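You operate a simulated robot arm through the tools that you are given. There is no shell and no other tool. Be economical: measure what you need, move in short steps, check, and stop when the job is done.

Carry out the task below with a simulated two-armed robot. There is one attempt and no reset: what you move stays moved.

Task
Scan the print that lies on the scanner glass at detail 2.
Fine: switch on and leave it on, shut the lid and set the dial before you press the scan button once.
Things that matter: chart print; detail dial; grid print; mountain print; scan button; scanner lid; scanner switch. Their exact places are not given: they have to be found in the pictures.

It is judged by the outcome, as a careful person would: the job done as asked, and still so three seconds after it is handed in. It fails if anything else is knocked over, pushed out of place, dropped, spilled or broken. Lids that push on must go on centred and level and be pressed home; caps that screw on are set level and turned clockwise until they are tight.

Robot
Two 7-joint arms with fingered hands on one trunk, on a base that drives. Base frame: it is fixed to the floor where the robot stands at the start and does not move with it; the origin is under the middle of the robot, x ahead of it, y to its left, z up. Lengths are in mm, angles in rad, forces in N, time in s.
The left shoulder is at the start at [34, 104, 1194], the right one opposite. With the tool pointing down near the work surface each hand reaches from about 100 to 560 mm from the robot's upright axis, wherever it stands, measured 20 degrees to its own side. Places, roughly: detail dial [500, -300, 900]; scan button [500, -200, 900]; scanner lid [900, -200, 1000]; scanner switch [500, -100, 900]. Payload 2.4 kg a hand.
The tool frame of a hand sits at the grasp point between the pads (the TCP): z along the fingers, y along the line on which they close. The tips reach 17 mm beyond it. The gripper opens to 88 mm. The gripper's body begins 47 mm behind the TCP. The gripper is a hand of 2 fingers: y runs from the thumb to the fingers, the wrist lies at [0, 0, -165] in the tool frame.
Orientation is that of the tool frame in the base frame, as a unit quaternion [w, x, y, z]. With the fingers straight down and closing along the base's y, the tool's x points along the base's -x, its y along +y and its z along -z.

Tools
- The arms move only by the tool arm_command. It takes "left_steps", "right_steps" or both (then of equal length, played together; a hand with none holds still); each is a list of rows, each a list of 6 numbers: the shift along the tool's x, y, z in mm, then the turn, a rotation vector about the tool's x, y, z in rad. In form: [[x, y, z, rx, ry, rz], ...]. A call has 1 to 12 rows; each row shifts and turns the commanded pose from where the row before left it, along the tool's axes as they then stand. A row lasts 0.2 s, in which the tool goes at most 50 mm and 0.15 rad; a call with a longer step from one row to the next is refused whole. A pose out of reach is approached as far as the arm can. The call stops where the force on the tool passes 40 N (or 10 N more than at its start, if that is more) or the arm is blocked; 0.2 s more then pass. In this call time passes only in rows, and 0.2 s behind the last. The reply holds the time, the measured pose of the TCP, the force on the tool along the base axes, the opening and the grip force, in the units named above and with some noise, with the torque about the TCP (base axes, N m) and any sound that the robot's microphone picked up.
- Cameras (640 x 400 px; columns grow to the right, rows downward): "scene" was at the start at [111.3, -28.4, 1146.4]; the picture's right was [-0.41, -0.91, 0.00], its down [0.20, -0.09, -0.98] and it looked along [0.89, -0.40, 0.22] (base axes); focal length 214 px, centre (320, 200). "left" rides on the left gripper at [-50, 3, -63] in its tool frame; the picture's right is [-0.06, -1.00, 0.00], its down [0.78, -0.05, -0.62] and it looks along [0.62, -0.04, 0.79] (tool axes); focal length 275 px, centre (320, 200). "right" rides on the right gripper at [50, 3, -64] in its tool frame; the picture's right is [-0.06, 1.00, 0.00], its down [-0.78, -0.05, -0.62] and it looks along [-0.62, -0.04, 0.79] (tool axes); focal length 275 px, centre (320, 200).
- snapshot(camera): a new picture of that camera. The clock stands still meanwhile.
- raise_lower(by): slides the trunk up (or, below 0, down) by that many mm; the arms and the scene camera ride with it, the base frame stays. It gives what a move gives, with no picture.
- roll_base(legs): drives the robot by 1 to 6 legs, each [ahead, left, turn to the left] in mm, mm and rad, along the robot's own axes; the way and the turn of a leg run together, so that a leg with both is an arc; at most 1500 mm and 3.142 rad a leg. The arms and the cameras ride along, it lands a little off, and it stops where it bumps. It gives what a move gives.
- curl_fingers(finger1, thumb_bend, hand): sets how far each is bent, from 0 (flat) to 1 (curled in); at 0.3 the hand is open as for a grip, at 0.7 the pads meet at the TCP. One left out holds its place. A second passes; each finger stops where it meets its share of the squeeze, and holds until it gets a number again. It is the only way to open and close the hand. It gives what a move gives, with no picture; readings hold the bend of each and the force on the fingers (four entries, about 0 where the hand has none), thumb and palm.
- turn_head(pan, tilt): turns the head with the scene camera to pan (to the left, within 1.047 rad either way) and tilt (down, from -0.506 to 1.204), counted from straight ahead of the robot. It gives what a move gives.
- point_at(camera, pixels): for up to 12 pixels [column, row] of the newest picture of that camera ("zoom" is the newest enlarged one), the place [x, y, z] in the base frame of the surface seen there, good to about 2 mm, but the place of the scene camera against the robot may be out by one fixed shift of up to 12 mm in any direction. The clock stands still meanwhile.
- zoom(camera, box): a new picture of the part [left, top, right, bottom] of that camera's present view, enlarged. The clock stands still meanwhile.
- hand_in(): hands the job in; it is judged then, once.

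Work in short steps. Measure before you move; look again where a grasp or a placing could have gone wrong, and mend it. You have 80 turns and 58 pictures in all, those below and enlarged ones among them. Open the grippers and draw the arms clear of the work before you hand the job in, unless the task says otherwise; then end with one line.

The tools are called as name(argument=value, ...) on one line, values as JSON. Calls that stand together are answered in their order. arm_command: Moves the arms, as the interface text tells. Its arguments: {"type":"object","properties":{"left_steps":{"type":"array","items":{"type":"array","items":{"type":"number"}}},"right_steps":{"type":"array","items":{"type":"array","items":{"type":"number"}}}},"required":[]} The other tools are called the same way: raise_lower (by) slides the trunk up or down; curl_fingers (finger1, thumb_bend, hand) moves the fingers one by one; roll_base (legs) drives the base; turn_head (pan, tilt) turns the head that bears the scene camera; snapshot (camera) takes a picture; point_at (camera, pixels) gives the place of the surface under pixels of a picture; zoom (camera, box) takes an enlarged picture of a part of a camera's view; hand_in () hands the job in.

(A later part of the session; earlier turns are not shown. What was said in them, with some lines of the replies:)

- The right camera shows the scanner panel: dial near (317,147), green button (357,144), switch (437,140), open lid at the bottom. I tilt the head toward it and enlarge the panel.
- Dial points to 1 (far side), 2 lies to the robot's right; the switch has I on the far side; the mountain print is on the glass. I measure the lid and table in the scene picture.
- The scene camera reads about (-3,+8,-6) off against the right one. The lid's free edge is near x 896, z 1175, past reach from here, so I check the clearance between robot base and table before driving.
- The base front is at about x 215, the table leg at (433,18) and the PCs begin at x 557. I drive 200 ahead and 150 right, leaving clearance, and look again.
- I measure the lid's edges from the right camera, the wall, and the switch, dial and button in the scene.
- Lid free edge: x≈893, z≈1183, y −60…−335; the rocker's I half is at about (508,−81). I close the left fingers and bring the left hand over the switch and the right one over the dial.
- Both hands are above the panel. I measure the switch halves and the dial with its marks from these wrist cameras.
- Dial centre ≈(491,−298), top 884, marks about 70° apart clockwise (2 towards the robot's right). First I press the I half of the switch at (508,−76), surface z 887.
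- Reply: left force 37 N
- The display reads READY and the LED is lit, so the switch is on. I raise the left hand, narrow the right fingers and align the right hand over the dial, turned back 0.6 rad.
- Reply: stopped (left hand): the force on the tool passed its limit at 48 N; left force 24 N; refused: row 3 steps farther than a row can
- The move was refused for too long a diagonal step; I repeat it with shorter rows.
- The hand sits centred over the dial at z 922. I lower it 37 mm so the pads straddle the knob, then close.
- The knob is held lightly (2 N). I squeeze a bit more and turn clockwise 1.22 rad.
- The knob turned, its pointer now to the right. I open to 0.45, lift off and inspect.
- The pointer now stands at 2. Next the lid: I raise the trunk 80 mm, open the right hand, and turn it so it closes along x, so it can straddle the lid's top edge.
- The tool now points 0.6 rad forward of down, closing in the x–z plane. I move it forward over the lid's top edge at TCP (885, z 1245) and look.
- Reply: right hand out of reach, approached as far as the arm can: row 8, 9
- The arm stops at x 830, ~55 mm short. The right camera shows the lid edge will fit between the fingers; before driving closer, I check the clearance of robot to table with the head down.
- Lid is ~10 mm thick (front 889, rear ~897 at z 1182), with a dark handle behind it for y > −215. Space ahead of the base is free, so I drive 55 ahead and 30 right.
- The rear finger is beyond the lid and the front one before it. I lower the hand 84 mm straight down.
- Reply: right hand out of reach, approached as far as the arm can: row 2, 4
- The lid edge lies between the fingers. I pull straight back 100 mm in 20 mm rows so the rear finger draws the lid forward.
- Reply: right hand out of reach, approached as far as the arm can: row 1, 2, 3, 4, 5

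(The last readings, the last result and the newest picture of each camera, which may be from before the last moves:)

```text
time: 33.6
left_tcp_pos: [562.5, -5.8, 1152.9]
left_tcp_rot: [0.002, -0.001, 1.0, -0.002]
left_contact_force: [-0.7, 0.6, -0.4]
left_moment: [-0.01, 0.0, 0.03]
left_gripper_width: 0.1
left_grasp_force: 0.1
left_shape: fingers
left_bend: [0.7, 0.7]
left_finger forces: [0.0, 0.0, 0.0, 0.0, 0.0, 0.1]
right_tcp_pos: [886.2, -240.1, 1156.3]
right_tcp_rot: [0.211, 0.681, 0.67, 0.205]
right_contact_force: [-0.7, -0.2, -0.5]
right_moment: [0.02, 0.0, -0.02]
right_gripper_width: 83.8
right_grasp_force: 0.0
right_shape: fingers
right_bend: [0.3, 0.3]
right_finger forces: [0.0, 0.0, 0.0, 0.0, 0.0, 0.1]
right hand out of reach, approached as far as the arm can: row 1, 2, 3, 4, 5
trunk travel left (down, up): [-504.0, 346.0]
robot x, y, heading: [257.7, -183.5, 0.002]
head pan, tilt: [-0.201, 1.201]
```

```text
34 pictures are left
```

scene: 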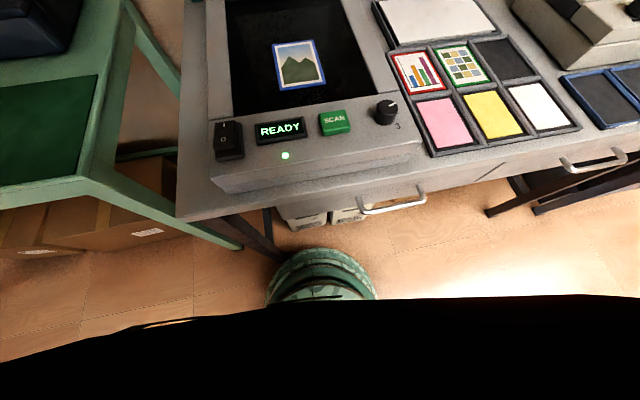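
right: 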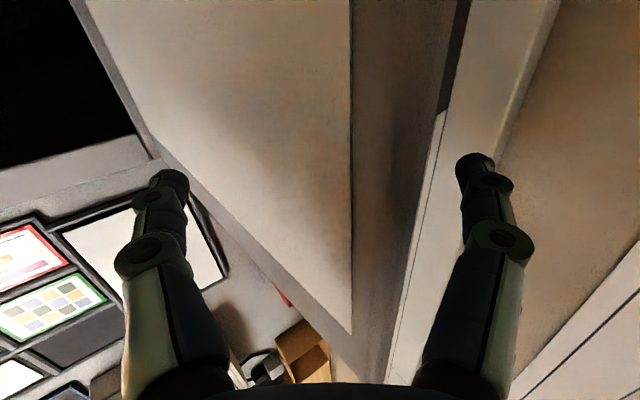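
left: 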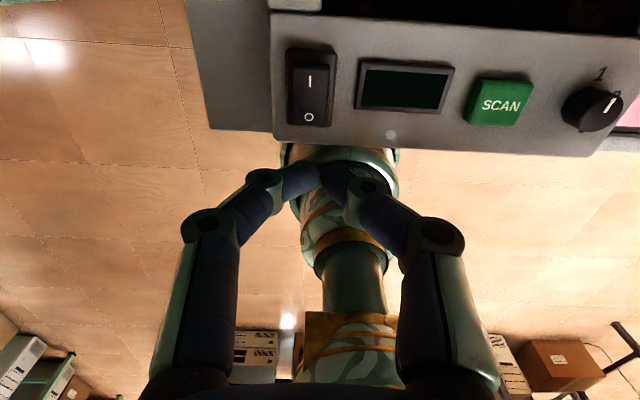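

The commanded pose was still beyond reach, so the hand barely moved. I keep pulling back 60 mm.

arm_command(right_steps=[[0, -16.5, -11.3, 0, 0, 0], [0, -16.5, -11.3, 0, 0, 0], [0, -16.5, -11.3, 0, 0, 0]])

```text
time: 34.4
left_tcp_pos: [563.0, -6.8, 1154.6]
left_tcp_rot: [0.002, 0.0, 1.0, -0.002]
left_contact_force: [-0.2, 0.0, -0.3]
left_moment: [-0.04, -0.03, 0.02]
left_gripper_width: 0.1
left_grasp_force: 0.1
left_shape: fingers
left_bend: [0.7, 0.7]
left_finger forces: [0.1, 0.0, 0.1, 0.1, 0.0, 0.1]
right_tcp_pos: [883.7, -228.8, 1157.1]
right_tcp_rot: [0.212, 0.681, 0.67, 0.206]
right_contact_force: [-0.7, 0.9, -0.9]
right_moment: [0.03, -0.03, 0.0]
right_gripper_width: 83.8
right_grasp_force: 0.1
right_shape: fingers
right_bend: [0.3, 0.3]
right_finger forces: [0.0, 0.0, 0.0, 0.0, 0.1, 0.1]
right hand out of reach, approached as far as the arm can: row 1, 2, 3
trunk travel left (down, up): [-504.0, 346.0]
robot x, y, heading: [258.0, -180.9, 0.001]
head pan, tilt: [-0.201, 1.201]
```

The arm is stretched straight and cannot pull radially, while it drifts sideways. I use the base instead: 20 mm right to stay off the handle, then 90 mm back to draw the lid.

roll_base(legs=[[0, -20, 0], [-90, 0, 0]])

turn_head(pan=0, tilt=0.3)

snapshot(camera="scene")

snapshot(camera="right")

```text
time: 35.9
left_tcp_pos: [471.4, -25.7, 1155.6]
left_tcp_rot: [0.002, -0.001, 1.0, -0.001]
left_contact_force: [-0.4, -0.5, 0.0]
left_moment: [0.0, 0.01, 0.0]
left_gripper_width: 0.2
left_grasp_force: 0.1
left_shape: fingers
left_bend: [0.7, 0.7]
left_finger forces: [0.1, 0.0, 0.0, 0.0, 0.0, 0.0]
right_tcp_pos: [792.6, -247.1, 1157.5]
right_tcp_rot: [0.211, 0.681, 0.67, 0.206]
right_contact_force: [-0.3, 0.5, 0.3]
right_moment: [0.04, -0.01, 0.02]
right_gripper_width: 84.3
right_grasp_force: 0.2
right_shape: fingers
right_bend: [0.3, 0.3]
right_finger forces: [0.0, 0.0, 0.0, 0.1, 0.4, 0.0]
trunk travel left (down, up): [-504.0, 346.0]
robot x, y, heading: [168.1, -204.4, 0.005]
head pan, tilt: [-0.201, 1.201]
```

```text
time: 37.1
left_tcp_pos: [473.3, -25.5, 1153.9]
left_tcp_rot: [0.002, -0.002, 1.0, -0.002]
left_contact_force: [0.0, -0.7, 0.2]
left_moment: [0.0, -0.03, 0.01]
left_gripper_width: 0.1
left_grasp_force: 0.1
left_shape: fingers
left_bend: [0.7, 0.7]
left_finger forces: [0.1, 0.0, 0.1, 0.0, 0.0, 0.1]
right_tcp_pos: [794.2, -246.2, 1157.7]
right_tcp_rot: [0.212, 0.681, 0.67, 0.207]
right_contact_force: [-1.8, -0.5, -0.5]
right_moment: [0.05, -0.01, 0.01]
right_gripper_width: 84.4
right_grasp_force: 0.0
right_shape: fingers
right_bend: [0.3, 0.3]
right_finger forces: [0.0, 0.0, 0.0, 0.0, 0.5, 0.0]
trunk travel left (down, up): [-504.0, 346.0]
robot x, y, heading: [168.3, -203.7, 0.006]
head pan, tilt: [0.0, 0.3]
```

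```text
33 pictures are left
```

scene: 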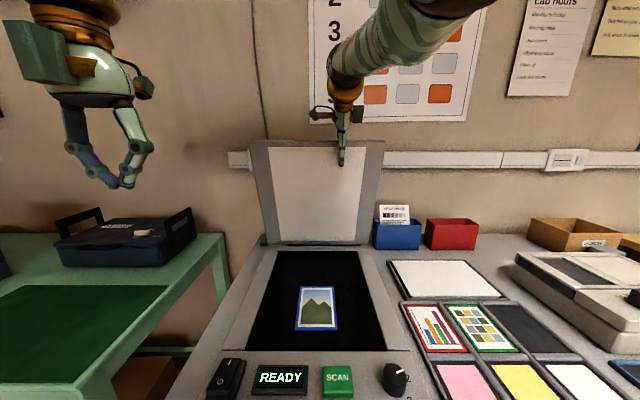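

```text
32 pictures are left
```

right: 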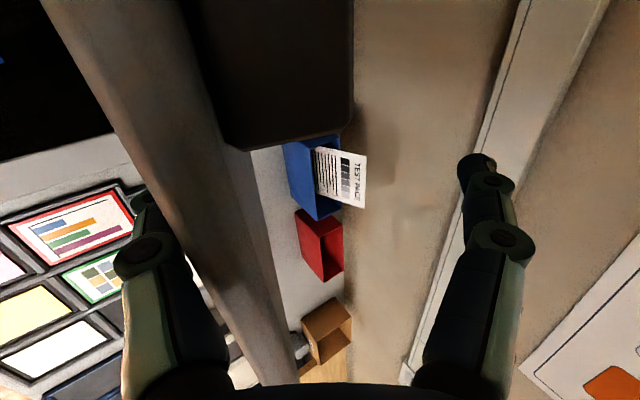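

The lid has come past vertical. I measure where its edge and back are now.

point_at(camera="scene", pixels=[[252, 142], [384, 142], [310, 146], [300, 200], [280, 242], [356, 242]])

point_at(camera="right", pixels=[[190, 200], [270, 320], [300, 140], [255, 145], [280, 60], [150, 150], [225, 250], [350, 110]])

```text
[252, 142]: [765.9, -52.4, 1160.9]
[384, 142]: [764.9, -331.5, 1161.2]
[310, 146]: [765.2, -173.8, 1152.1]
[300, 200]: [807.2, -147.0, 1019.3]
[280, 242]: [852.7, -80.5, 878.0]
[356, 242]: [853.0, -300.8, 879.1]
```

```text
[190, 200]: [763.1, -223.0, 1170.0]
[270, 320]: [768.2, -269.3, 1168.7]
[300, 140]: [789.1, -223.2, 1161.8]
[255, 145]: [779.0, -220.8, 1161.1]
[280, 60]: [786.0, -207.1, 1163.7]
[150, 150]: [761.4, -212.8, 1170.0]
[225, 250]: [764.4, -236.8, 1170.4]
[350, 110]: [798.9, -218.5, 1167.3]
```

The lid (edge at x 765, z 1163) now rests on the front finger, so it can be let down along its arc. I try a further (−61, −27) mm with the arm to see whether it follows.

arm_command(right_steps=[[0, -16.4, -3, 0, 0, 0], [0, -16.4, -3, 0, 0, 0], [0, -16.4, -3, 0, 0, 0], [0, -16.4, -3, 0, 0, 0]])

```text
time: 38.1
left_tcp_pos: [473.1, -25.7, 1154.7]
left_tcp_rot: [0.002, -0.001, 1.0, -0.002]
left_contact_force: [0.1, -0.4, 0.6]
left_moment: [-0.01, -0.01, 0.0]
left_gripper_width: 0.0
left_grasp_force: 0.1
left_shape: fingers
left_bend: [0.7, 0.7]
left_finger forces: [0.0, 0.0, 0.0, 0.1, 0.1, 0.1]
right_tcp_pos: [791.0, -233.7, 1131.2]
right_tcp_rot: [0.211, 0.681, 0.67, 0.207]
right_contact_force: [0.4, -0.8, 0.0]
right_moment: [0.01, -0.01, -0.02]
right_gripper_width: 84.1
right_grasp_force: 0.1
right_shape: fingers
right_bend: [0.3, 0.3]
right_finger forces: [0.1, 0.0, 0.1, 0.0, 0.4, 0.0]
right hand out of reach, approached as far as the arm can: row 1, 2, 3, 4
trunk travel left (down, up): [-504.0, 346.0]
robot x, y, heading: [167.4, -203.4, 0.004]
head pan, tilt: [0.0, 0.3]
```

The stretched arm cannot draw in, so I will guide the lid down with base (back) and trunk (down), the front finger serving as its ramp. First the idle left hand goes up out of the way, then the base goes back 58 mm.

arm_command(left_steps=[[0, 10, -40, 0, 0, 0], [0, 10, -40, 0, 0, 0], [0, 10, -40, 0, 0, 0], [0, 10, -40, 0, 0, 0]])

roll_base(legs=[[-58, -12, 0]])

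snapshot(camera="scene")

```text
time: 39.1
left_tcp_pos: [472.5, 14.4, 1313.8]
left_tcp_rot: [0.002, -0.002, 1.0, -0.002]
left_contact_force: [0.2, 0.1, 0.3]
left_moment: [0.01, -0.02, -0.02]
left_gripper_width: 0.1
left_grasp_force: 0.0
left_shape: fingers
left_bend: [0.7, 0.7]
left_finger forces: [0.0, 0.0, 0.0, 0.1, 0.1, 0.1]
right_tcp_pos: [790.7, -235.1, 1132.4]
right_tcp_rot: [0.212, 0.68, 0.671, 0.206]
right_contact_force: [-1.0, -1.0, -0.6]
right_moment: [0.03, -0.03, 0.02]
right_gripper_width: 84.4
right_grasp_force: 0.1
right_shape: fingers
right_bend: [0.3, 0.3]
right_finger forces: [0.0, 0.1, 0.0, 0.1, 0.5, 0.1]
trunk travel left (down, up): [-504.0, 346.0]
robot x, y, heading: [167.9, -201.0, 0.001]
head pan, tilt: [0.0, 0.3]
```

```text
time: 40.1
left_tcp_pos: [414.2, 1.5, 1314.4]
left_tcp_rot: [0.002, -0.001, 1.0, -0.001]
left_contact_force: [-0.6, -0.3, 1.2]
left_moment: [0.0, -0.01, 0.01]
left_gripper_width: 0.0
left_grasp_force: 0.0
left_shape: fingers
left_bend: [0.7, 0.7]
left_finger forces: [0.1, 0.1, 0.0, 0.1, 0.0, 0.0]
right_tcp_pos: [731.7, -247.6, 1133.4]
right_tcp_rot: [0.212, 0.681, 0.67, 0.206]
right_contact_force: [0.1, -0.2, -1.2]
right_moment: [0.01, -0.05, 0.01]
right_gripper_width: 84.6
right_grasp_force: 0.2
right_shape: fingers
right_bend: [0.3, 0.3]
right_finger forces: [0.0, 0.1, 0.1, 0.1, 0.7, 0.0]
trunk travel left (down, up): [-504.0, 346.0]
robot x, y, heading: [109.4, -212.8, 0.004]
head pan, tilt: [0.0, 0.3]
```

```text
31 pictures are left
```

scene: 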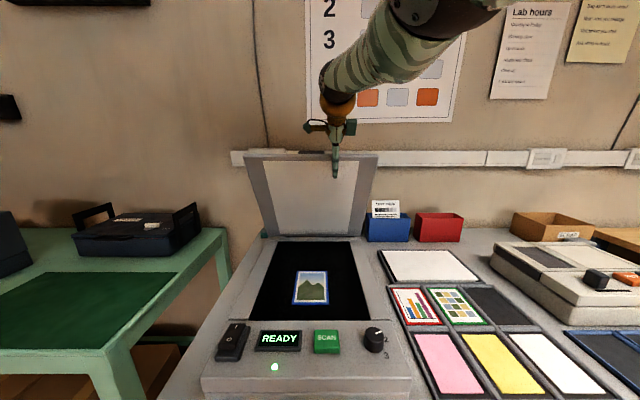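

The lid follows, resting on the finger. I continue along the arc: back 47/down 30, then back 34/down 40.

roll_base(legs=[[-47, 0, 0]])

raise_lower(by=-30)

roll_base(legs=[[-34, 0, 0]])

raise_lower(by=-40)

snapshot(camera="scene")

snapshot(camera="right")

```text
time: 41.0
left_tcp_pos: [369.7, 2.0, 1314.6]
left_tcp_rot: [0.002, -0.001, 1.0, -0.002]
left_contact_force: [-0.4, 0.5, 0.4]
left_moment: [0.02, 0.03, -0.02]
left_gripper_width: 0.0
left_grasp_force: 0.2
left_shape: fingers
left_bend: [0.7, 0.7]
left_finger forces: [0.0, 0.0, 0.1, 0.0, 0.0, 0.1]
right_tcp_pos: [685.4, -246.3, 1132.3]
right_tcp_rot: [0.211, 0.681, 0.67, 0.205]
right_contact_force: [-0.9, 0.3, 0.0]
right_moment: [0.01, -0.01, -0.01]
right_gripper_width: 85.4
right_grasp_force: 0.5
right_shape: fingers
right_bend: [0.3, 0.29]
right_finger forces: [0.0, 0.1, 0.1, 0.1, 1.1, 0.1]
trunk travel left (down, up): [-504.0, 346.0]
robot x, y, heading: [65.6, -214.0, -0.003]
head pan, tilt: [0.0, 0.3]
```

```text
time: 41.8
left_tcp_pos: [368.8, 2.6, 1285.1]
left_tcp_rot: [0.002, -0.001, 1.0, -0.001]
left_contact_force: [0.5, -0.2, -0.2]
left_moment: [0.0, 0.0, 0.0]
left_gripper_width: 0.0
left_grasp_force: 0.0
left_shape: fingers
left_bend: [0.7, 0.7]
left_finger forces: [0.1, 0.0, 0.1, 0.0, 0.0, 0.0]
right_tcp_pos: [687.6, -245.6, 1102.8]
right_tcp_rot: [0.21, 0.682, 0.67, 0.205]
right_contact_force: [-1.5, 0.2, 0.5]
right_moment: [-0.01, 0.03, -0.02]
right_gripper_width: 85.4
right_grasp_force: 0.9
right_shape: fingers
right_bend: [0.3, 0.3]
right_finger forces: [0.0, 0.1, 0.0, 0.0, 2.0, 0.0]
trunk travel left (down, up): [-474.0, 376.0]
robot x, y, heading: [64.2, -214.3, 0.002]
head pan, tilt: [0.0, 0.3]
```

```text
time: 42.6
left_tcp_pos: [333.0, 2.9, 1283.6]
left_tcp_rot: [0.003, -0.001, 1.0, -0.002]
left_contact_force: [0.8, 0.8, -0.1]
left_moment: [0.01, -0.01, 0.02]
left_gripper_width: 0.1
left_grasp_force: 0.1
left_shape: fingers
left_bend: [0.7, 0.7]
left_finger forces: [0.0, 0.0, 0.0, 0.0, 0.0, 0.0]
right_tcp_pos: [652.6, -245.4, 1102.0]
right_tcp_rot: [0.21, 0.682, 0.67, 0.205]
right_contact_force: [-1.3, 0.3, -1.0]
right_moment: [0.0, 0.0, 0.0]
right_gripper_width: 85.8
right_grasp_force: 0.5
right_shape: fingers
right_bend: [0.3, 0.28]
right_finger forces: [0.0, 0.1, 0.0, 0.0, 1.3, 0.0]
trunk travel left (down, up): [-474.0, 376.0]
robot x, y, heading: [29.1, -208.8, -0.001]
head pan, tilt: [0.0, 0.3]
```

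```text
time: 43.4
left_tcp_pos: [328.3, 2.6, 1245.9]
left_tcp_rot: [0.005, -0.001, 1.0, -0.002]
left_contact_force: [0.9, -0.4, -0.3]
left_moment: [-0.02, 0.0, -0.01]
left_gripper_width: 0.0
left_grasp_force: 0.1
left_shape: fingers
left_bend: [0.7, 0.7]
left_finger forces: [0.1, 0.1, 0.1, 0.0, 0.0, 0.0]
right_tcp_pos: [650.8, -246.0, 1061.5]
right_tcp_rot: [0.209, 0.682, 0.671, 0.203]
right_contact_force: [-26.0, -1.9, 15.7]
right_moment: [-0.06, 1.49, 0.12]
right_gripper_width: 106.9
right_grasp_force: 15.0
right_shape: fingers
right_bend: [0.3, 0.0]
right_finger forces: [0.0, 0.0, 0.0, 0.1, 30.0, 0.0]
trunk travel left (down, up): [-434.0, 416.0]
robot x, y, heading: [29.7, -215.8, -0.001]
head pan, tilt: [0.0, 0.3]
```

```text
30 pictures are left
```

scene: 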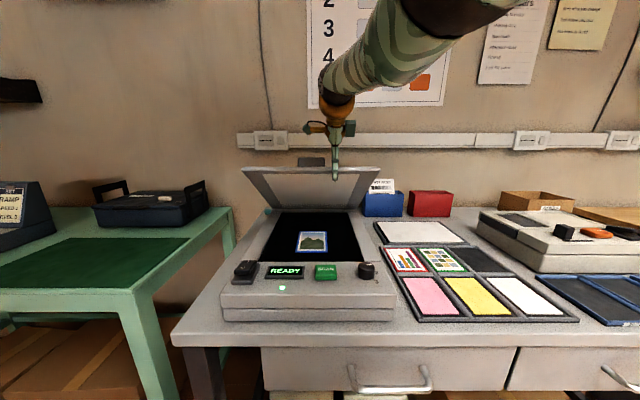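

```text
29 pictures are left
```

right: 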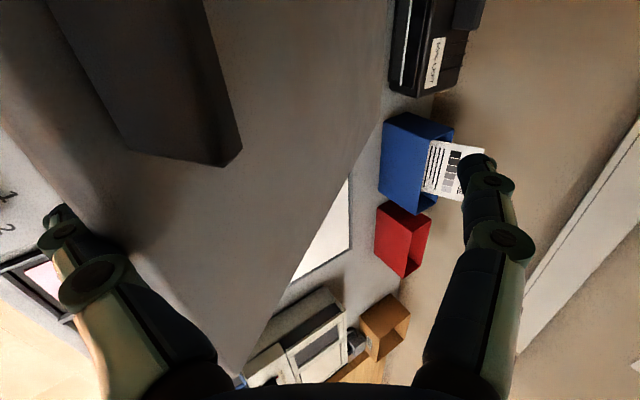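

The last lowering pressed the lid's edge hard on the thumb (30 N). I raise 20 mm to relieve it and measure the edge.

raise_lower(by=20)

zoom(camera="scene", box=[220, 90, 420, 300])

point_at(camera="scene", pixels=[[245, 169], [378, 169], [300, 169], [300, 190], [270, 205], [312, 160]])

```text
time: 44.1
left_tcp_pos: [331.2, 2.8, 1264.5]
left_tcp_rot: [0.004, -0.001, 1.0, -0.002]
left_contact_force: [-0.3, 0.5, 0.5]
left_moment: [0.0, 0.01, -0.02]
left_gripper_width: 0.0
left_grasp_force: 0.0
left_shape: fingers
left_bend: [0.7, 0.7]
left_finger forces: [0.0, 0.0, 0.0, 0.1, 0.0, 0.1]
right_tcp_pos: [653.4, -246.9, 1079.1]
right_tcp_rot: [0.21, 0.681, 0.671, 0.202]
right_contact_force: [-12.3, -0.5, 7.7]
right_moment: [0.0, 0.63, 0.04]
right_gripper_width: 97.7
right_grasp_force: 6.4
right_shape: fingers
right_bend: [0.3, 0.21]
right_finger forces: [0.0, 0.0, 0.1, 0.0, 12.4, 0.0]
trunk travel left (down, up): [-454.0, 396.0]
robot x, y, heading: [28.6, -216.0, 0.0]
head pan, tilt: [0.0, 0.3]
```

```text
1.90 times, centred on (320, 195) of scene
```

zoom: 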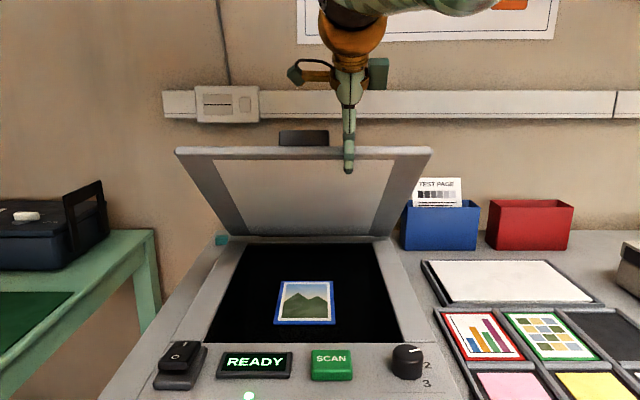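

```text
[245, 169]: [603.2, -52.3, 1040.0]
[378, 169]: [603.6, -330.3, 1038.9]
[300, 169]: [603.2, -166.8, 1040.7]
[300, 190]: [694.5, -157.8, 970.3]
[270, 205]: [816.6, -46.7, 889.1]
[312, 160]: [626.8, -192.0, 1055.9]
```

The force (−26, +16) runs along the lid, so the thumb is pinching it end-on towards the hinge. I go back 20 mm to free it and look.

roll_base(legs=[[-20, 0, 0]])

zoom(camera="scene", box=[220, 90, 420, 300])

snapshot(camera="right")

```text
time: 44.9
left_tcp_pos: [314.3, 1.8, 1264.6]
left_tcp_rot: [0.003, -0.001, 1.0, -0.002]
left_contact_force: [0.5, -0.6, -0.4]
left_moment: [0.02, -0.02, 0.0]
left_gripper_width: 0.1
left_grasp_force: 0.1
left_shape: fingers
left_bend: [0.7, 0.7]
left_finger forces: [0.0, 0.0, 0.0, 0.0, 0.0, 0.0]
right_tcp_pos: [635.1, -246.3, 1078.3]
right_tcp_rot: [0.209, 0.682, 0.671, 0.202]
right_contact_force: [-2.3, 0.8, 0.6]
right_moment: [-0.01, 0.07, 0.02]
right_gripper_width: 87.3
right_grasp_force: 1.2
right_shape: fingers
right_bend: [0.3, 0.28]
right_finger forces: [0.0, 0.0, 0.0, 0.1, 2.2, 0.1]
trunk travel left (down, up): [-454.0, 396.0]
robot x, y, heading: [7.5, -213.7, 0.001]
head pan, tilt: [0.0, 0.3]
```

```text
1.90 times, centred on (320, 195) of scene
```

zoom: 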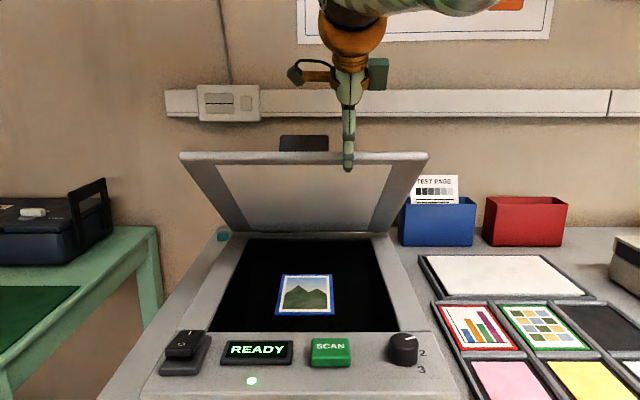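

```text
26 pictures are left
```

right: 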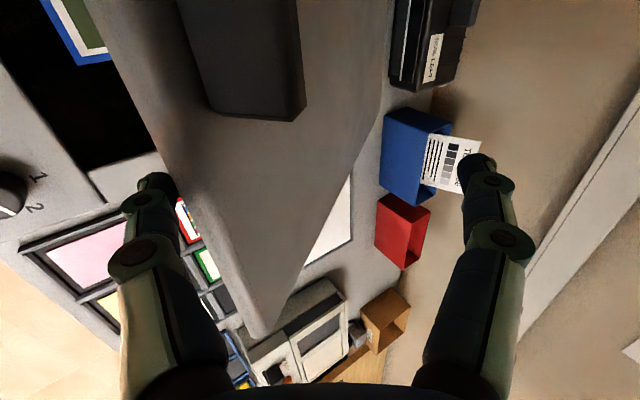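

The lid still rests on the thumb with 2 N. I go on in smaller steps: back 15, down 25, back 12, down 25.

roll_base(legs=[[-15, 0, 0]])

raise_lower(by=-25)

roll_base(legs=[[-12, 0, 0]])

raise_lower(by=-25)

snapshot(camera="right")

```text
time: 45.7
left_tcp_pos: [300.0, 3.7, 1265.8]
left_tcp_rot: [0.003, -0.002, 1.0, -0.002]
left_contact_force: [0.8, -0.1, 1.2]
left_moment: [-0.04, 0.04, 0.01]
left_gripper_width: 0.0
left_grasp_force: 0.1
left_shape: fingers
left_bend: [0.7, 0.7]
left_finger forces: [0.0, 0.1, 0.0, 0.0, 0.1, 0.1]
right_tcp_pos: [619.8, -244.4, 1078.6]
right_tcp_rot: [0.209, 0.682, 0.671, 0.201]
right_contact_force: [-0.7, -0.1, 0.2]
right_moment: [-0.01, 0.0, -0.01]
right_gripper_width: 84.4
right_grasp_force: 0.1
right_shape: fingers
right_bend: [0.3, 0.3]
right_finger forces: [0.0, 0.0, 0.1, 0.0, 0.0, 0.0]
trunk travel left (down, up): [-454.0, 396.0]
robot x, y, heading: [-9.7, -213.2, 0.005]
head pan, tilt: [0.0, 0.3]
```

```text
time: 46.4
left_tcp_pos: [300.2, 2.6, 1239.3]
left_tcp_rot: [0.002, -0.001, 1.0, -0.001]
left_contact_force: [0.5, 0.5, 0.4]
left_moment: [-0.04, -0.03, 0.01]
left_gripper_width: 0.0
left_grasp_force: 0.1
left_shape: fingers
left_bend: [0.7, 0.7]
left_finger forces: [0.0, 0.1, 0.1, 0.1, 0.0, 0.0]
right_tcp_pos: [620.8, -246.9, 1053.5]
right_tcp_rot: [0.208, 0.683, 0.671, 0.201]
right_contact_force: [0.2, 0.1, -0.5]
right_moment: [0.01, 0.0, 0.0]
right_gripper_width: 84.6
right_grasp_force: 0.0
right_shape: fingers
right_bend: [0.3, 0.3]
right_finger forces: [0.1, 0.0, 0.1, 0.0, 0.1, 0.0]
trunk travel left (down, up): [-429.0, 421.0]
robot x, y, heading: [-3.4, -210.1, -0.0]
head pan, tilt: [0.0, 0.3]
```

```text
time: 47.1
left_tcp_pos: [287.0, 2.0, 1240.1]
left_tcp_rot: [0.003, -0.001, 1.0, -0.001]
left_contact_force: [-0.4, 0.4, 0.4]
left_moment: [-0.01, 0.02, 0.01]
left_gripper_width: 0.2
left_grasp_force: 0.0
left_shape: fingers
left_bend: [0.7, 0.7]
left_finger forces: [0.0, 0.1, 0.0, 0.0, 0.1, 0.0]
right_tcp_pos: [607.8, -246.0, 1054.8]
right_tcp_rot: [0.209, 0.683, 0.671, 0.201]
right_contact_force: [-0.2, -0.4, 0.3]
right_moment: [0.0, 0.0, -0.02]
right_gripper_width: 84.4
right_grasp_force: 0.0
right_shape: fingers
right_bend: [0.3, 0.3]
right_finger forces: [0.0, 0.0, 0.0, 0.0, 0.0, 0.1]
trunk travel left (down, up): [-429.0, 421.0]
robot x, y, heading: [-20.0, -212.2, 0.001]
head pan, tilt: [0.0, 0.3]
```

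```text
time: 47.8
left_tcp_pos: [288.4, 2.9, 1214.6]
left_tcp_rot: [0.003, -0.001, 1.0, -0.002]
left_contact_force: [0.1, -0.1, 0.3]
left_moment: [0.05, -0.02, 0.03]
left_gripper_width: 0.3
left_grasp_force: 0.1
left_shape: fingers
left_bend: [0.7, 0.7]
left_finger forces: [0.0, 0.1, 0.0, 0.1, 0.0, 0.0]
right_tcp_pos: [610.0, -245.8, 1026.9]
right_tcp_rot: [0.206, 0.683, 0.672, 0.199]
right_contact_force: [0.6, -0.5, -0.4]
right_moment: [0.0, 0.01, 0.02]
right_gripper_width: 84.5
right_grasp_force: 0.0
right_shape: fingers
right_bend: [0.3, 0.3]
right_finger forces: [0.0, 0.1, 0.1, 0.0, 0.0, 0.0]
trunk travel left (down, up): [-404.0, 446.0]
robot x, y, heading: [-20.0, -210.6, -0.001]
head pan, tilt: [0.0, 0.3]
```

```text
25 pictures are left
```

right: 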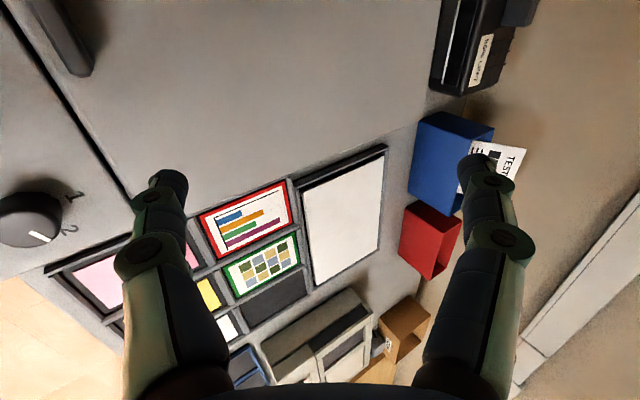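

The lid has slipped off the finger and dropped shut. I look at the whole scene to check it.

turn_head(pan=0, tilt=0.45)

zoom(camera="scene", box=[180, 60, 480, 290])

snapshot(camera="scene")

point_at(camera="right", pixels=[[60, 30], [100, 130], [250, 30], [350, 120], [200, 170], [30, 60], [120, 160]])

```text
time: 48.5
left_tcp_pos: [288.1, 1.9, 1215.1]
left_tcp_rot: [0.003, -0.001, 1.0, -0.002]
left_contact_force: [-0.1, 0.1, 0.8]
left_moment: [-0.06, 0.0, -0.01]
left_gripper_width: 0.0
left_grasp_force: 0.0
left_shape: fingers
left_bend: [0.7, 0.7]
left_finger forces: [0.0, 0.0, 0.1, 0.1, 0.0, 0.0]
right_tcp_pos: [610.8, -245.4, 1026.1]
right_tcp_rot: [0.206, 0.683, 0.672, 0.199]
right_contact_force: [0.2, 0.1, -0.4]
right_moment: [0.03, -0.03, 0.02]
right_gripper_width: 84.4
right_grasp_force: 0.0
right_shape: fingers
right_bend: [0.3, 0.3]
right_finger forces: [0.0, 0.0, 0.0, 0.1, 0.0, 0.0]
trunk travel left (down, up): [-404.0, 446.0]
robot x, y, heading: [-14.7, -214.9, 0.001]
head pan, tilt: [0.0, 0.45]
```

```text
1.74 times, centred on (330, 175) of scene
```

zoom: 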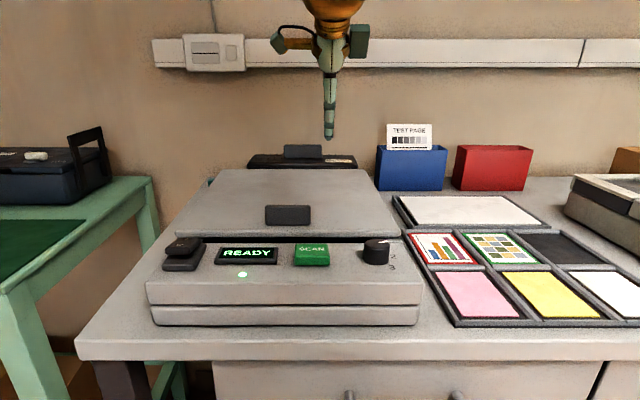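

```text
23 pictures are left
```

scene: 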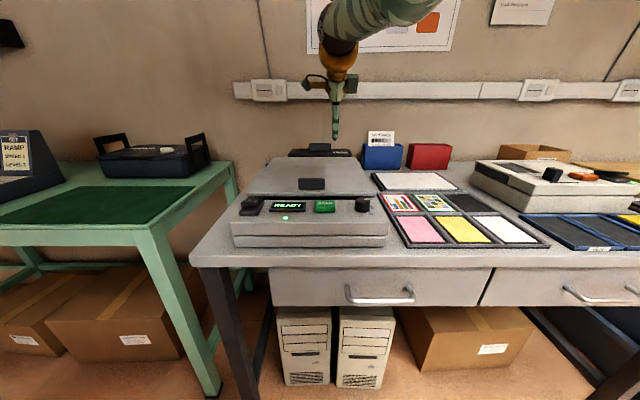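

```text
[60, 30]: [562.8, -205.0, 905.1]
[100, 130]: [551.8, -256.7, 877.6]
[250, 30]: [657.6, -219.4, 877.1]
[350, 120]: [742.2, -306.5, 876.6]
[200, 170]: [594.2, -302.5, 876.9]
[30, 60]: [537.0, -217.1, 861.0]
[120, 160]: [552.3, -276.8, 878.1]
```

The lid lies closed and level (top z 877 front and back), READY is shown. I raise the trunk 100 mm and drive so the left hand can reach the scan button at (491,−224) with the right arm out of the way.

raise_lower(by=100)

roll_base(legs=[[0, -120, 0], [190, 0, 0]])

turn_head(pan=0.2, tilt=0.7)

snapshot(camera="scene")

```text
time: 49.9
left_tcp_pos: [288.3, 3.0, 1313.7]
left_tcp_rot: [0.001, -0.001, 1.0, -0.002]
left_contact_force: [0.1, 0.0, -0.2]
left_moment: [0.0, 0.0, 0.01]
left_gripper_width: 0.2
left_grasp_force: 0.1
left_shape: fingers
left_bend: [0.7, 0.7]
left_finger forces: [0.0, 0.0, 0.0, 0.0, 0.0, 0.0]
right_tcp_pos: [606.7, -245.0, 1140.0]
right_tcp_rot: [0.214, 0.681, 0.67, 0.207]
right_contact_force: [-0.3, 0.5, 0.9]
right_moment: [-0.02, -0.01, 0.0]
right_gripper_width: 84.5
right_grasp_force: 0.0
right_shape: fingers
right_bend: [0.3, 0.3]
right_finger forces: [0.1, 0.0, 0.1, 0.1, 0.0, 0.1]
trunk travel left (down, up): [-504.0, 346.0]
robot x, y, heading: [-20.3, -213.4, 0.003]
head pan, tilt: [0.0, 0.45]
```

```text
time: 52.3
left_tcp_pos: [482.1, -120.0, 1314.4]
left_tcp_rot: [0.002, 0.001, 1.0, -0.002]
left_contact_force: [-0.5, -0.3, 0.6]
left_moment: [0.0, -0.02, 0.02]
left_gripper_width: 0.2
left_grasp_force: 0.1
left_shape: fingers
left_bend: [0.7, 0.7]
left_finger forces: [0.0, 0.1, 0.0, 0.1, 0.0, 0.0]
right_tcp_pos: [802.2, -369.5, 1139.5]
right_tcp_rot: [0.214, 0.682, 0.668, 0.207]
right_contact_force: [0.3, 0.7, 0.0]
right_moment: [0.01, 0.01, 0.02]
right_gripper_width: 84.4
right_grasp_force: 0.2
right_shape: fingers
right_bend: [0.3, 0.3]
right_finger forces: [0.1, 0.0, 0.0, 0.1, 0.0, 0.1]
trunk travel left (down, up): [-504.0, 346.0]
robot x, y, heading: [175.0, -335.1, 0.001]
head pan, tilt: [0.0, 0.45]
```

```text
time: 53.0
left_tcp_pos: [482.6, -118.9, 1314.8]
left_tcp_rot: [0.003, 0.001, 1.0, -0.002]
left_contact_force: [0.2, -0.1, 0.0]
left_moment: [0.04, -0.02, 0.01]
left_gripper_width: 0.0
left_grasp_force: 0.0
left_shape: fingers
left_bend: [0.7, 0.7]
left_finger forces: [0.1, 0.0, 0.1, 0.0, 0.0, 0.1]
right_tcp_pos: [801.1, -370.0, 1140.9]
right_tcp_rot: [0.214, 0.682, 0.668, 0.206]
right_contact_force: [-0.9, 0.3, 0.7]
right_moment: [-0.03, -0.04, 0.03]
right_gripper_width: 84.3
right_grasp_force: 0.1
right_shape: fingers
right_bend: [0.3, 0.3]
right_finger forces: [0.1, 0.1, 0.0, 0.0, 0.0, 0.0]
trunk travel left (down, up): [-504.0, 346.0]
robot x, y, heading: [176.3, -332.1, -0.001]
head pan, tilt: [0.201, 0.7]
```

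```text
22 pictures are left
```

scene: 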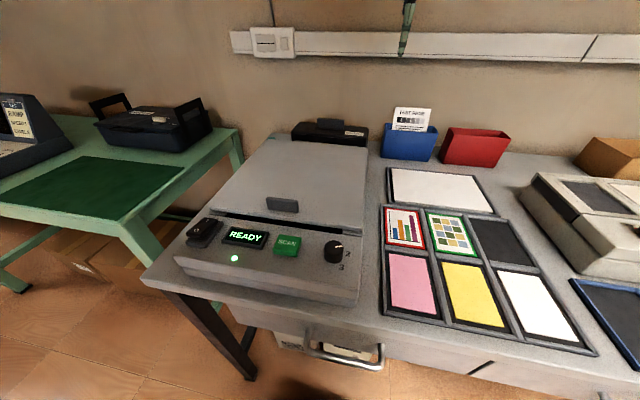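

Way is clear. I move the closed left hand above the scan button and check it and the dial from there.

arm_command(left_steps=[[-3, -30, 35, 0, 0, 0], [-3, -30, 35, 0, 0, 0], [-3, -30, 35, 0, 0, 0], [0, -14, 40, 0, 0, 0], [0, 0, 45, 0, 0, 0], [0, 0, 45, 0, 0, 0], [0, 0, 45, 0, 0, 0]])

snapshot(camera="left")

point_at(camera="left", pixels=[[320, 80], [320, 60], [320, 100], [300, 80], [340, 80]])

```text
time: 54.6
left_tcp_pos: [492.0, -223.7, 1033.8]
left_tcp_rot: [0.003, 0.002, 1.0, -0.002]
left_contact_force: [-0.3, -0.4, -0.8]
left_moment: [-0.01, 0.01, -0.02]
left_gripper_width: 0.1
left_grasp_force: 0.1
left_shape: fingers
left_bend: [0.7, 0.7]
left_finger forces: [0.1, 0.0, 0.0, 0.0, 0.1, 0.1]
right_tcp_pos: [800.4, -369.5, 1141.0]
right_tcp_rot: [0.214, 0.682, 0.668, 0.206]
right_contact_force: [0.0, 0.1, 0.1]
right_moment: [-0.02, -0.01, -0.01]
right_gripper_width: 84.2
right_grasp_force: 0.1
right_shape: fingers
right_bend: [0.3, 0.3]
right_finger forces: [0.0, 0.0, 0.1, 0.0, 0.0, 0.0]
trunk travel left (down, up): [-504.0, 346.0]
robot x, y, heading: [171.4, -335.4, -0.004]
head pan, tilt: [0.201, 0.7]
```

```text
21 pictures are left
```

left: 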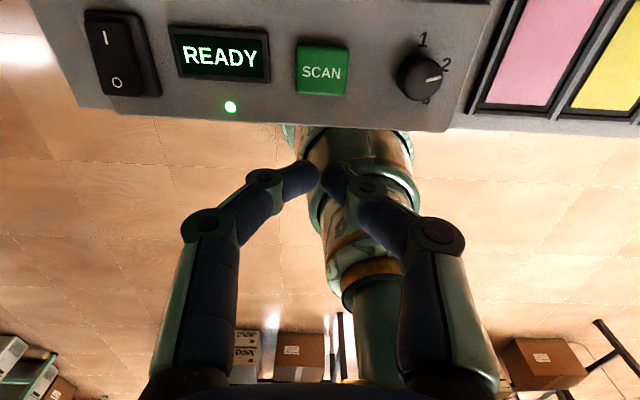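

```text
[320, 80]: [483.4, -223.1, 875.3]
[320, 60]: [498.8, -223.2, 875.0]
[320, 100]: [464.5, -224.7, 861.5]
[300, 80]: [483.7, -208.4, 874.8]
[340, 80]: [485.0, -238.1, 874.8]
```

Display READY, dial at 2, lid shut; the button centre is (491,−223), top z 875, right under the fingertips. I press it down once and then lift.

arm_command(left_steps=[[0, 0, 45, 0, 0, 0], [0, 0, 45, 0, 0, 0], [0, 0, 43, 0, 0, 0], [0, 0, 4, 0, 0, 0], [0, 0, 4, 0, 0, 0], [0, 0, 3, 0, 0, 0], [0, 0, 3, 0, 0, 0], [0, 0, 2, 0, 0, 0], [0, 0, 2, 0, 0, 0]])

snapshot(camera="scene")

```text
time: 56.6
left_tcp_pos: [493.2, -224.8, 884.5]
left_tcp_rot: [0.004, 0.0, 1.0, -0.003]
left_contact_force: [-0.6, 0.8, 12.8]
left_moment: [0.03, 0.03, -0.03]
left_gripper_width: 0.2
left_grasp_force: 6.1
left_shape: fingers
left_bend: [0.71, 0.71]
left_finger forces: [6.5, 0.1, 0.1, 0.0, 6.1, 0.0]
right_tcp_pos: [800.2, -369.0, 1141.8]
right_tcp_rot: [0.215, 0.682, 0.668, 0.207]
right_contact_force: [0.4, 0.1, -0.8]
right_moment: [-0.02, -0.02, 0.02]
right_gripper_width: 84.5
right_grasp_force: 0.0
right_shape: fingers
right_bend: [0.3, 0.3]
right_finger forces: [0.0, 0.0, 0.0, 0.1, 0.0, 0.0]
trunk travel left (down, up): [-504.0, 346.0]
robot x, y, heading: [174.7, -333.3, -0.004]
head pan, tilt: [0.201, 0.7]
heard: click
```

```text
20 pictures are left
```

scene: 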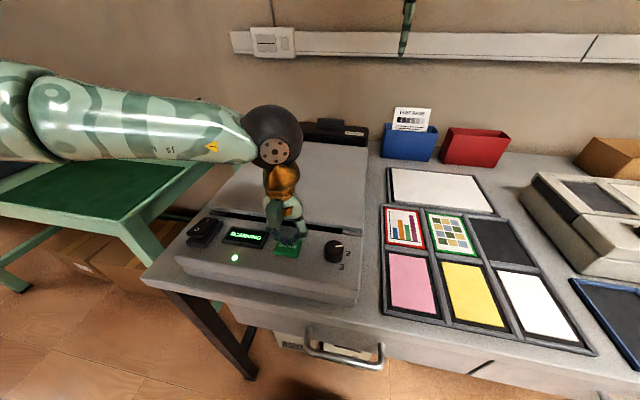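

A click was heard and the display reads SCANNING. I lift the left hand straight up and away and check the display and dial.

arm_command(left_steps=[[0, 0, -30, 0, 0, 0], [0, 0, -45, 0, 0, 0], [0, 0, -45, 0, 0, 0], [0, 20, -45, 0, 0, 0], [0, 40, -25, 0, 0, 0], [0, 45, 0, 0, 0, 0], [0, 45, 0, 0, 0, 0], [0, 0, -45, 0, 0, 0]])

curl_fingers(hand="left", finger1=0.3, thumb_bend=0.3)

zoom(camera="scene", box=[160, 110, 400, 310])

```text
time: 58.4
left_tcp_pos: [489.3, -74.4, 1119.4]
left_tcp_rot: [0.002, 0.002, 1.0, -0.002]
left_contact_force: [0.6, 0.2, 0.3]
left_moment: [-0.01, 0.03, -0.01]
left_gripper_width: 0.2
left_grasp_force: 0.2
left_shape: fingers
left_bend: [0.7, 0.7]
left_finger forces: [0.0, 0.1, 0.0, 0.0, 0.1, 0.0]
right_tcp_pos: [801.8, -369.8, 1140.5]
right_tcp_rot: [0.215, 0.682, 0.668, 0.206]
right_contact_force: [-0.2, -0.5, -1.2]
right_moment: [-0.01, -0.01, -0.01]
right_gripper_width: 84.5
right_grasp_force: 0.1
right_shape: fingers
right_bend: [0.3, 0.3]
right_finger forces: [0.0, 0.0, 0.0, 0.0, 0.0, 0.0]
trunk travel left (down, up): [-504.0, 346.0]
robot x, y, heading: [179.0, -335.5, -0.002]
head pan, tilt: [0.201, 0.7]
```

```text
time: 59.4
left_tcp_pos: [488.7, -73.4, 1121.0]
left_tcp_rot: [0.004, 0.002, 1.0, -0.001]
left_contact_force: [0.5, -0.3, -0.3]
left_moment: [-0.03, -0.02, 0.02]
left_gripper_width: 83.3
left_grasp_force: 0.0
left_shape: fingers
left_bend: [0.3, 0.3]
left_finger forces: [0.0, 0.1, 0.0, 0.1, 0.0, 0.0]
right_tcp_pos: [800.9, -368.8, 1139.8]
right_tcp_rot: [0.214, 0.683, 0.668, 0.206]
right_contact_force: [-0.5, 0.7, 0.8]
right_moment: [0.04, -0.01, -0.01]
right_gripper_width: 84.3
right_grasp_force: 0.2
right_shape: fingers
right_bend: [0.3, 0.3]
right_finger forces: [0.0, 0.0, 0.0, 0.1, 0.0, 0.0]
trunk travel left (down, up): [-504.0, 346.0]
robot x, y, heading: [175.0, -335.2, -0.004]
head pan, tilt: [0.201, 0.7]
```

```text
2.00 times, centred on (280, 210) of scene
```

zoom: 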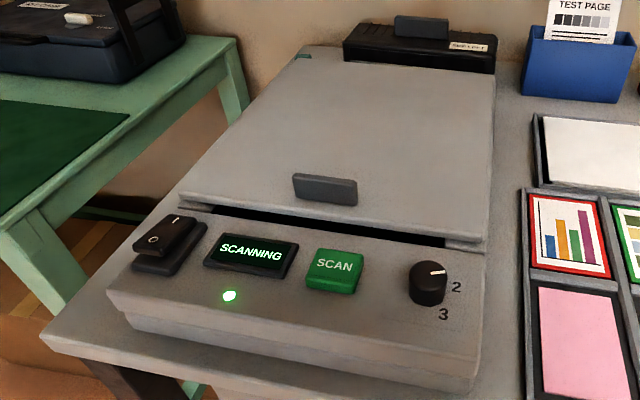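

It is scanning with the dial at 2. I drive back 200 mm to draw the arms clear and look at the display again.

roll_base(legs=[[-250, 0, 0]])

turn_head(pan=0.2, tilt=0.5)

turn_head(pan=0.2, tilt=0.45)

snapshot(camera="scene")

zoom(camera="scene", box=[200, 130, 400, 260])

```text
time: 61.3
left_tcp_pos: [226.0, -71.7, 1120.2]
left_tcp_rot: [0.003, -0.002, 1.0, 0.0]
left_contact_force: [0.7, -0.3, 0.2]
left_moment: [0.02, 0.0, 0.01]
left_gripper_width: 83.5
left_grasp_force: 0.1
left_shape: fingers
left_bend: [0.3, 0.3]
left_finger forces: [0.0, 0.0, 0.0, 0.0, 0.0, 0.0]
right_tcp_pos: [540.2, -364.6, 1140.2]
right_tcp_rot: [0.213, 0.68, 0.671, 0.206]
right_contact_force: [-1.1, 0.8, -0.4]
right_moment: [0.01, 0.01, -0.01]
right_gripper_width: 84.4
right_grasp_force: 0.0
right_shape: fingers
right_bend: [0.3, 0.3]
right_finger forces: [0.0, 0.0, 0.0, 0.1, 0.0, 0.1]
trunk travel left (down, up): [-504.0, 346.0]
robot x, y, heading: [-85.6, -334.0, 0.002]
head pan, tilt: [0.201, 0.7]
```

```text
time: 62.0
left_tcp_pos: [227.1, -72.0, 1118.8]
left_tcp_rot: [0.003, -0.003, 1.0, -0.001]
left_contact_force: [0.0, -0.7, 0.3]
left_moment: [0.03, 0.01, 0.0]
left_gripper_width: 83.3
left_grasp_force: 0.0
left_shape: fingers
left_bend: [0.3, 0.3]
left_finger forces: [0.0, 0.0, 0.0, 0.0, 0.1, 0.1]
right_tcp_pos: [541.6, -363.4, 1141.0]
right_tcp_rot: [0.213, 0.679, 0.672, 0.207]
right_contact_force: [-0.1, -0.6, -0.7]
right_moment: [0.0, 0.05, -0.01]
right_gripper_width: 84.4
right_grasp_force: 0.1
right_shape: fingers
right_bend: [0.3, 0.3]
right_finger forces: [0.0, 0.1, 0.1, 0.0, 0.0, 0.0]
trunk travel left (down, up): [-504.0, 346.0]
robot x, y, heading: [-90.5, -335.4, 0.008]
head pan, tilt: [0.201, 0.499]
```

```text
time: 62.7
left_tcp_pos: [228.2, -72.5, 1119.4]
left_tcp_rot: [0.003, -0.002, 1.0, -0.002]
left_contact_force: [0.7, 0.6, 0.6]
left_moment: [-0.01, 0.01, 0.0]
left_gripper_width: 83.4
left_grasp_force: 0.0
left_shape: fingers
left_bend: [0.3, 0.3]
left_finger forces: [0.0, 0.1, 0.0, 0.0, 0.1, 0.0]
right_tcp_pos: [541.4, -364.7, 1140.1]
right_tcp_rot: [0.214, 0.679, 0.671, 0.207]
right_contact_force: [0.4, 0.6, -0.2]
right_moment: [0.01, 0.0, -0.03]
right_gripper_width: 84.3
right_grasp_force: 0.0
right_shape: fingers
right_bend: [0.3, 0.3]
right_finger forces: [0.1, 0.0, 0.0, 0.0, 0.1, 0.0]
trunk travel left (down, up): [-504.0, 346.0]
robot x, y, heading: [-85.5, -334.8, 0.003]
head pan, tilt: [0.201, 0.45]
```

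```text
18 pictures are left
```

scene: 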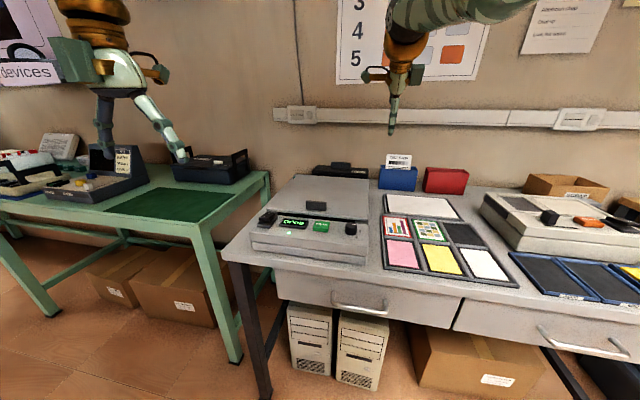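

```text
3.08 times, centred on (300, 195) of scene
```

zoom: 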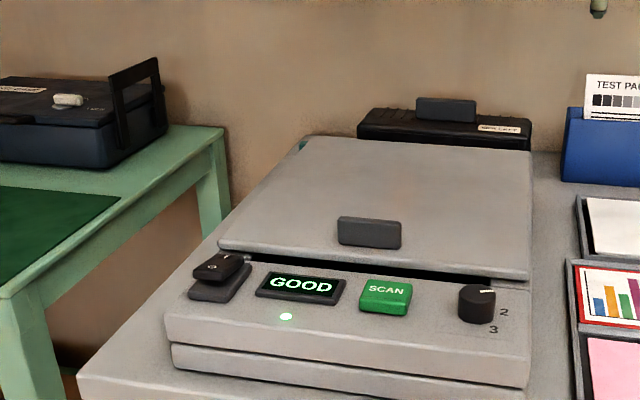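

The display reads GOOD. The lid is shut, the switch is on, the dial is at 2, both hands are open and clear, and nothing else looks moved, so I hand in.

hand_in()

```text
The job is handed in.
```

The mountain print on the glass was scanned at detail 2: I switched the scanner on, shut the lid, set the dial to 2 and pressed scan once. The display then read GOOD. The scanner was left on, though the lid fell the last part of the way shut; it lies flat and nothing else looks disturbed.
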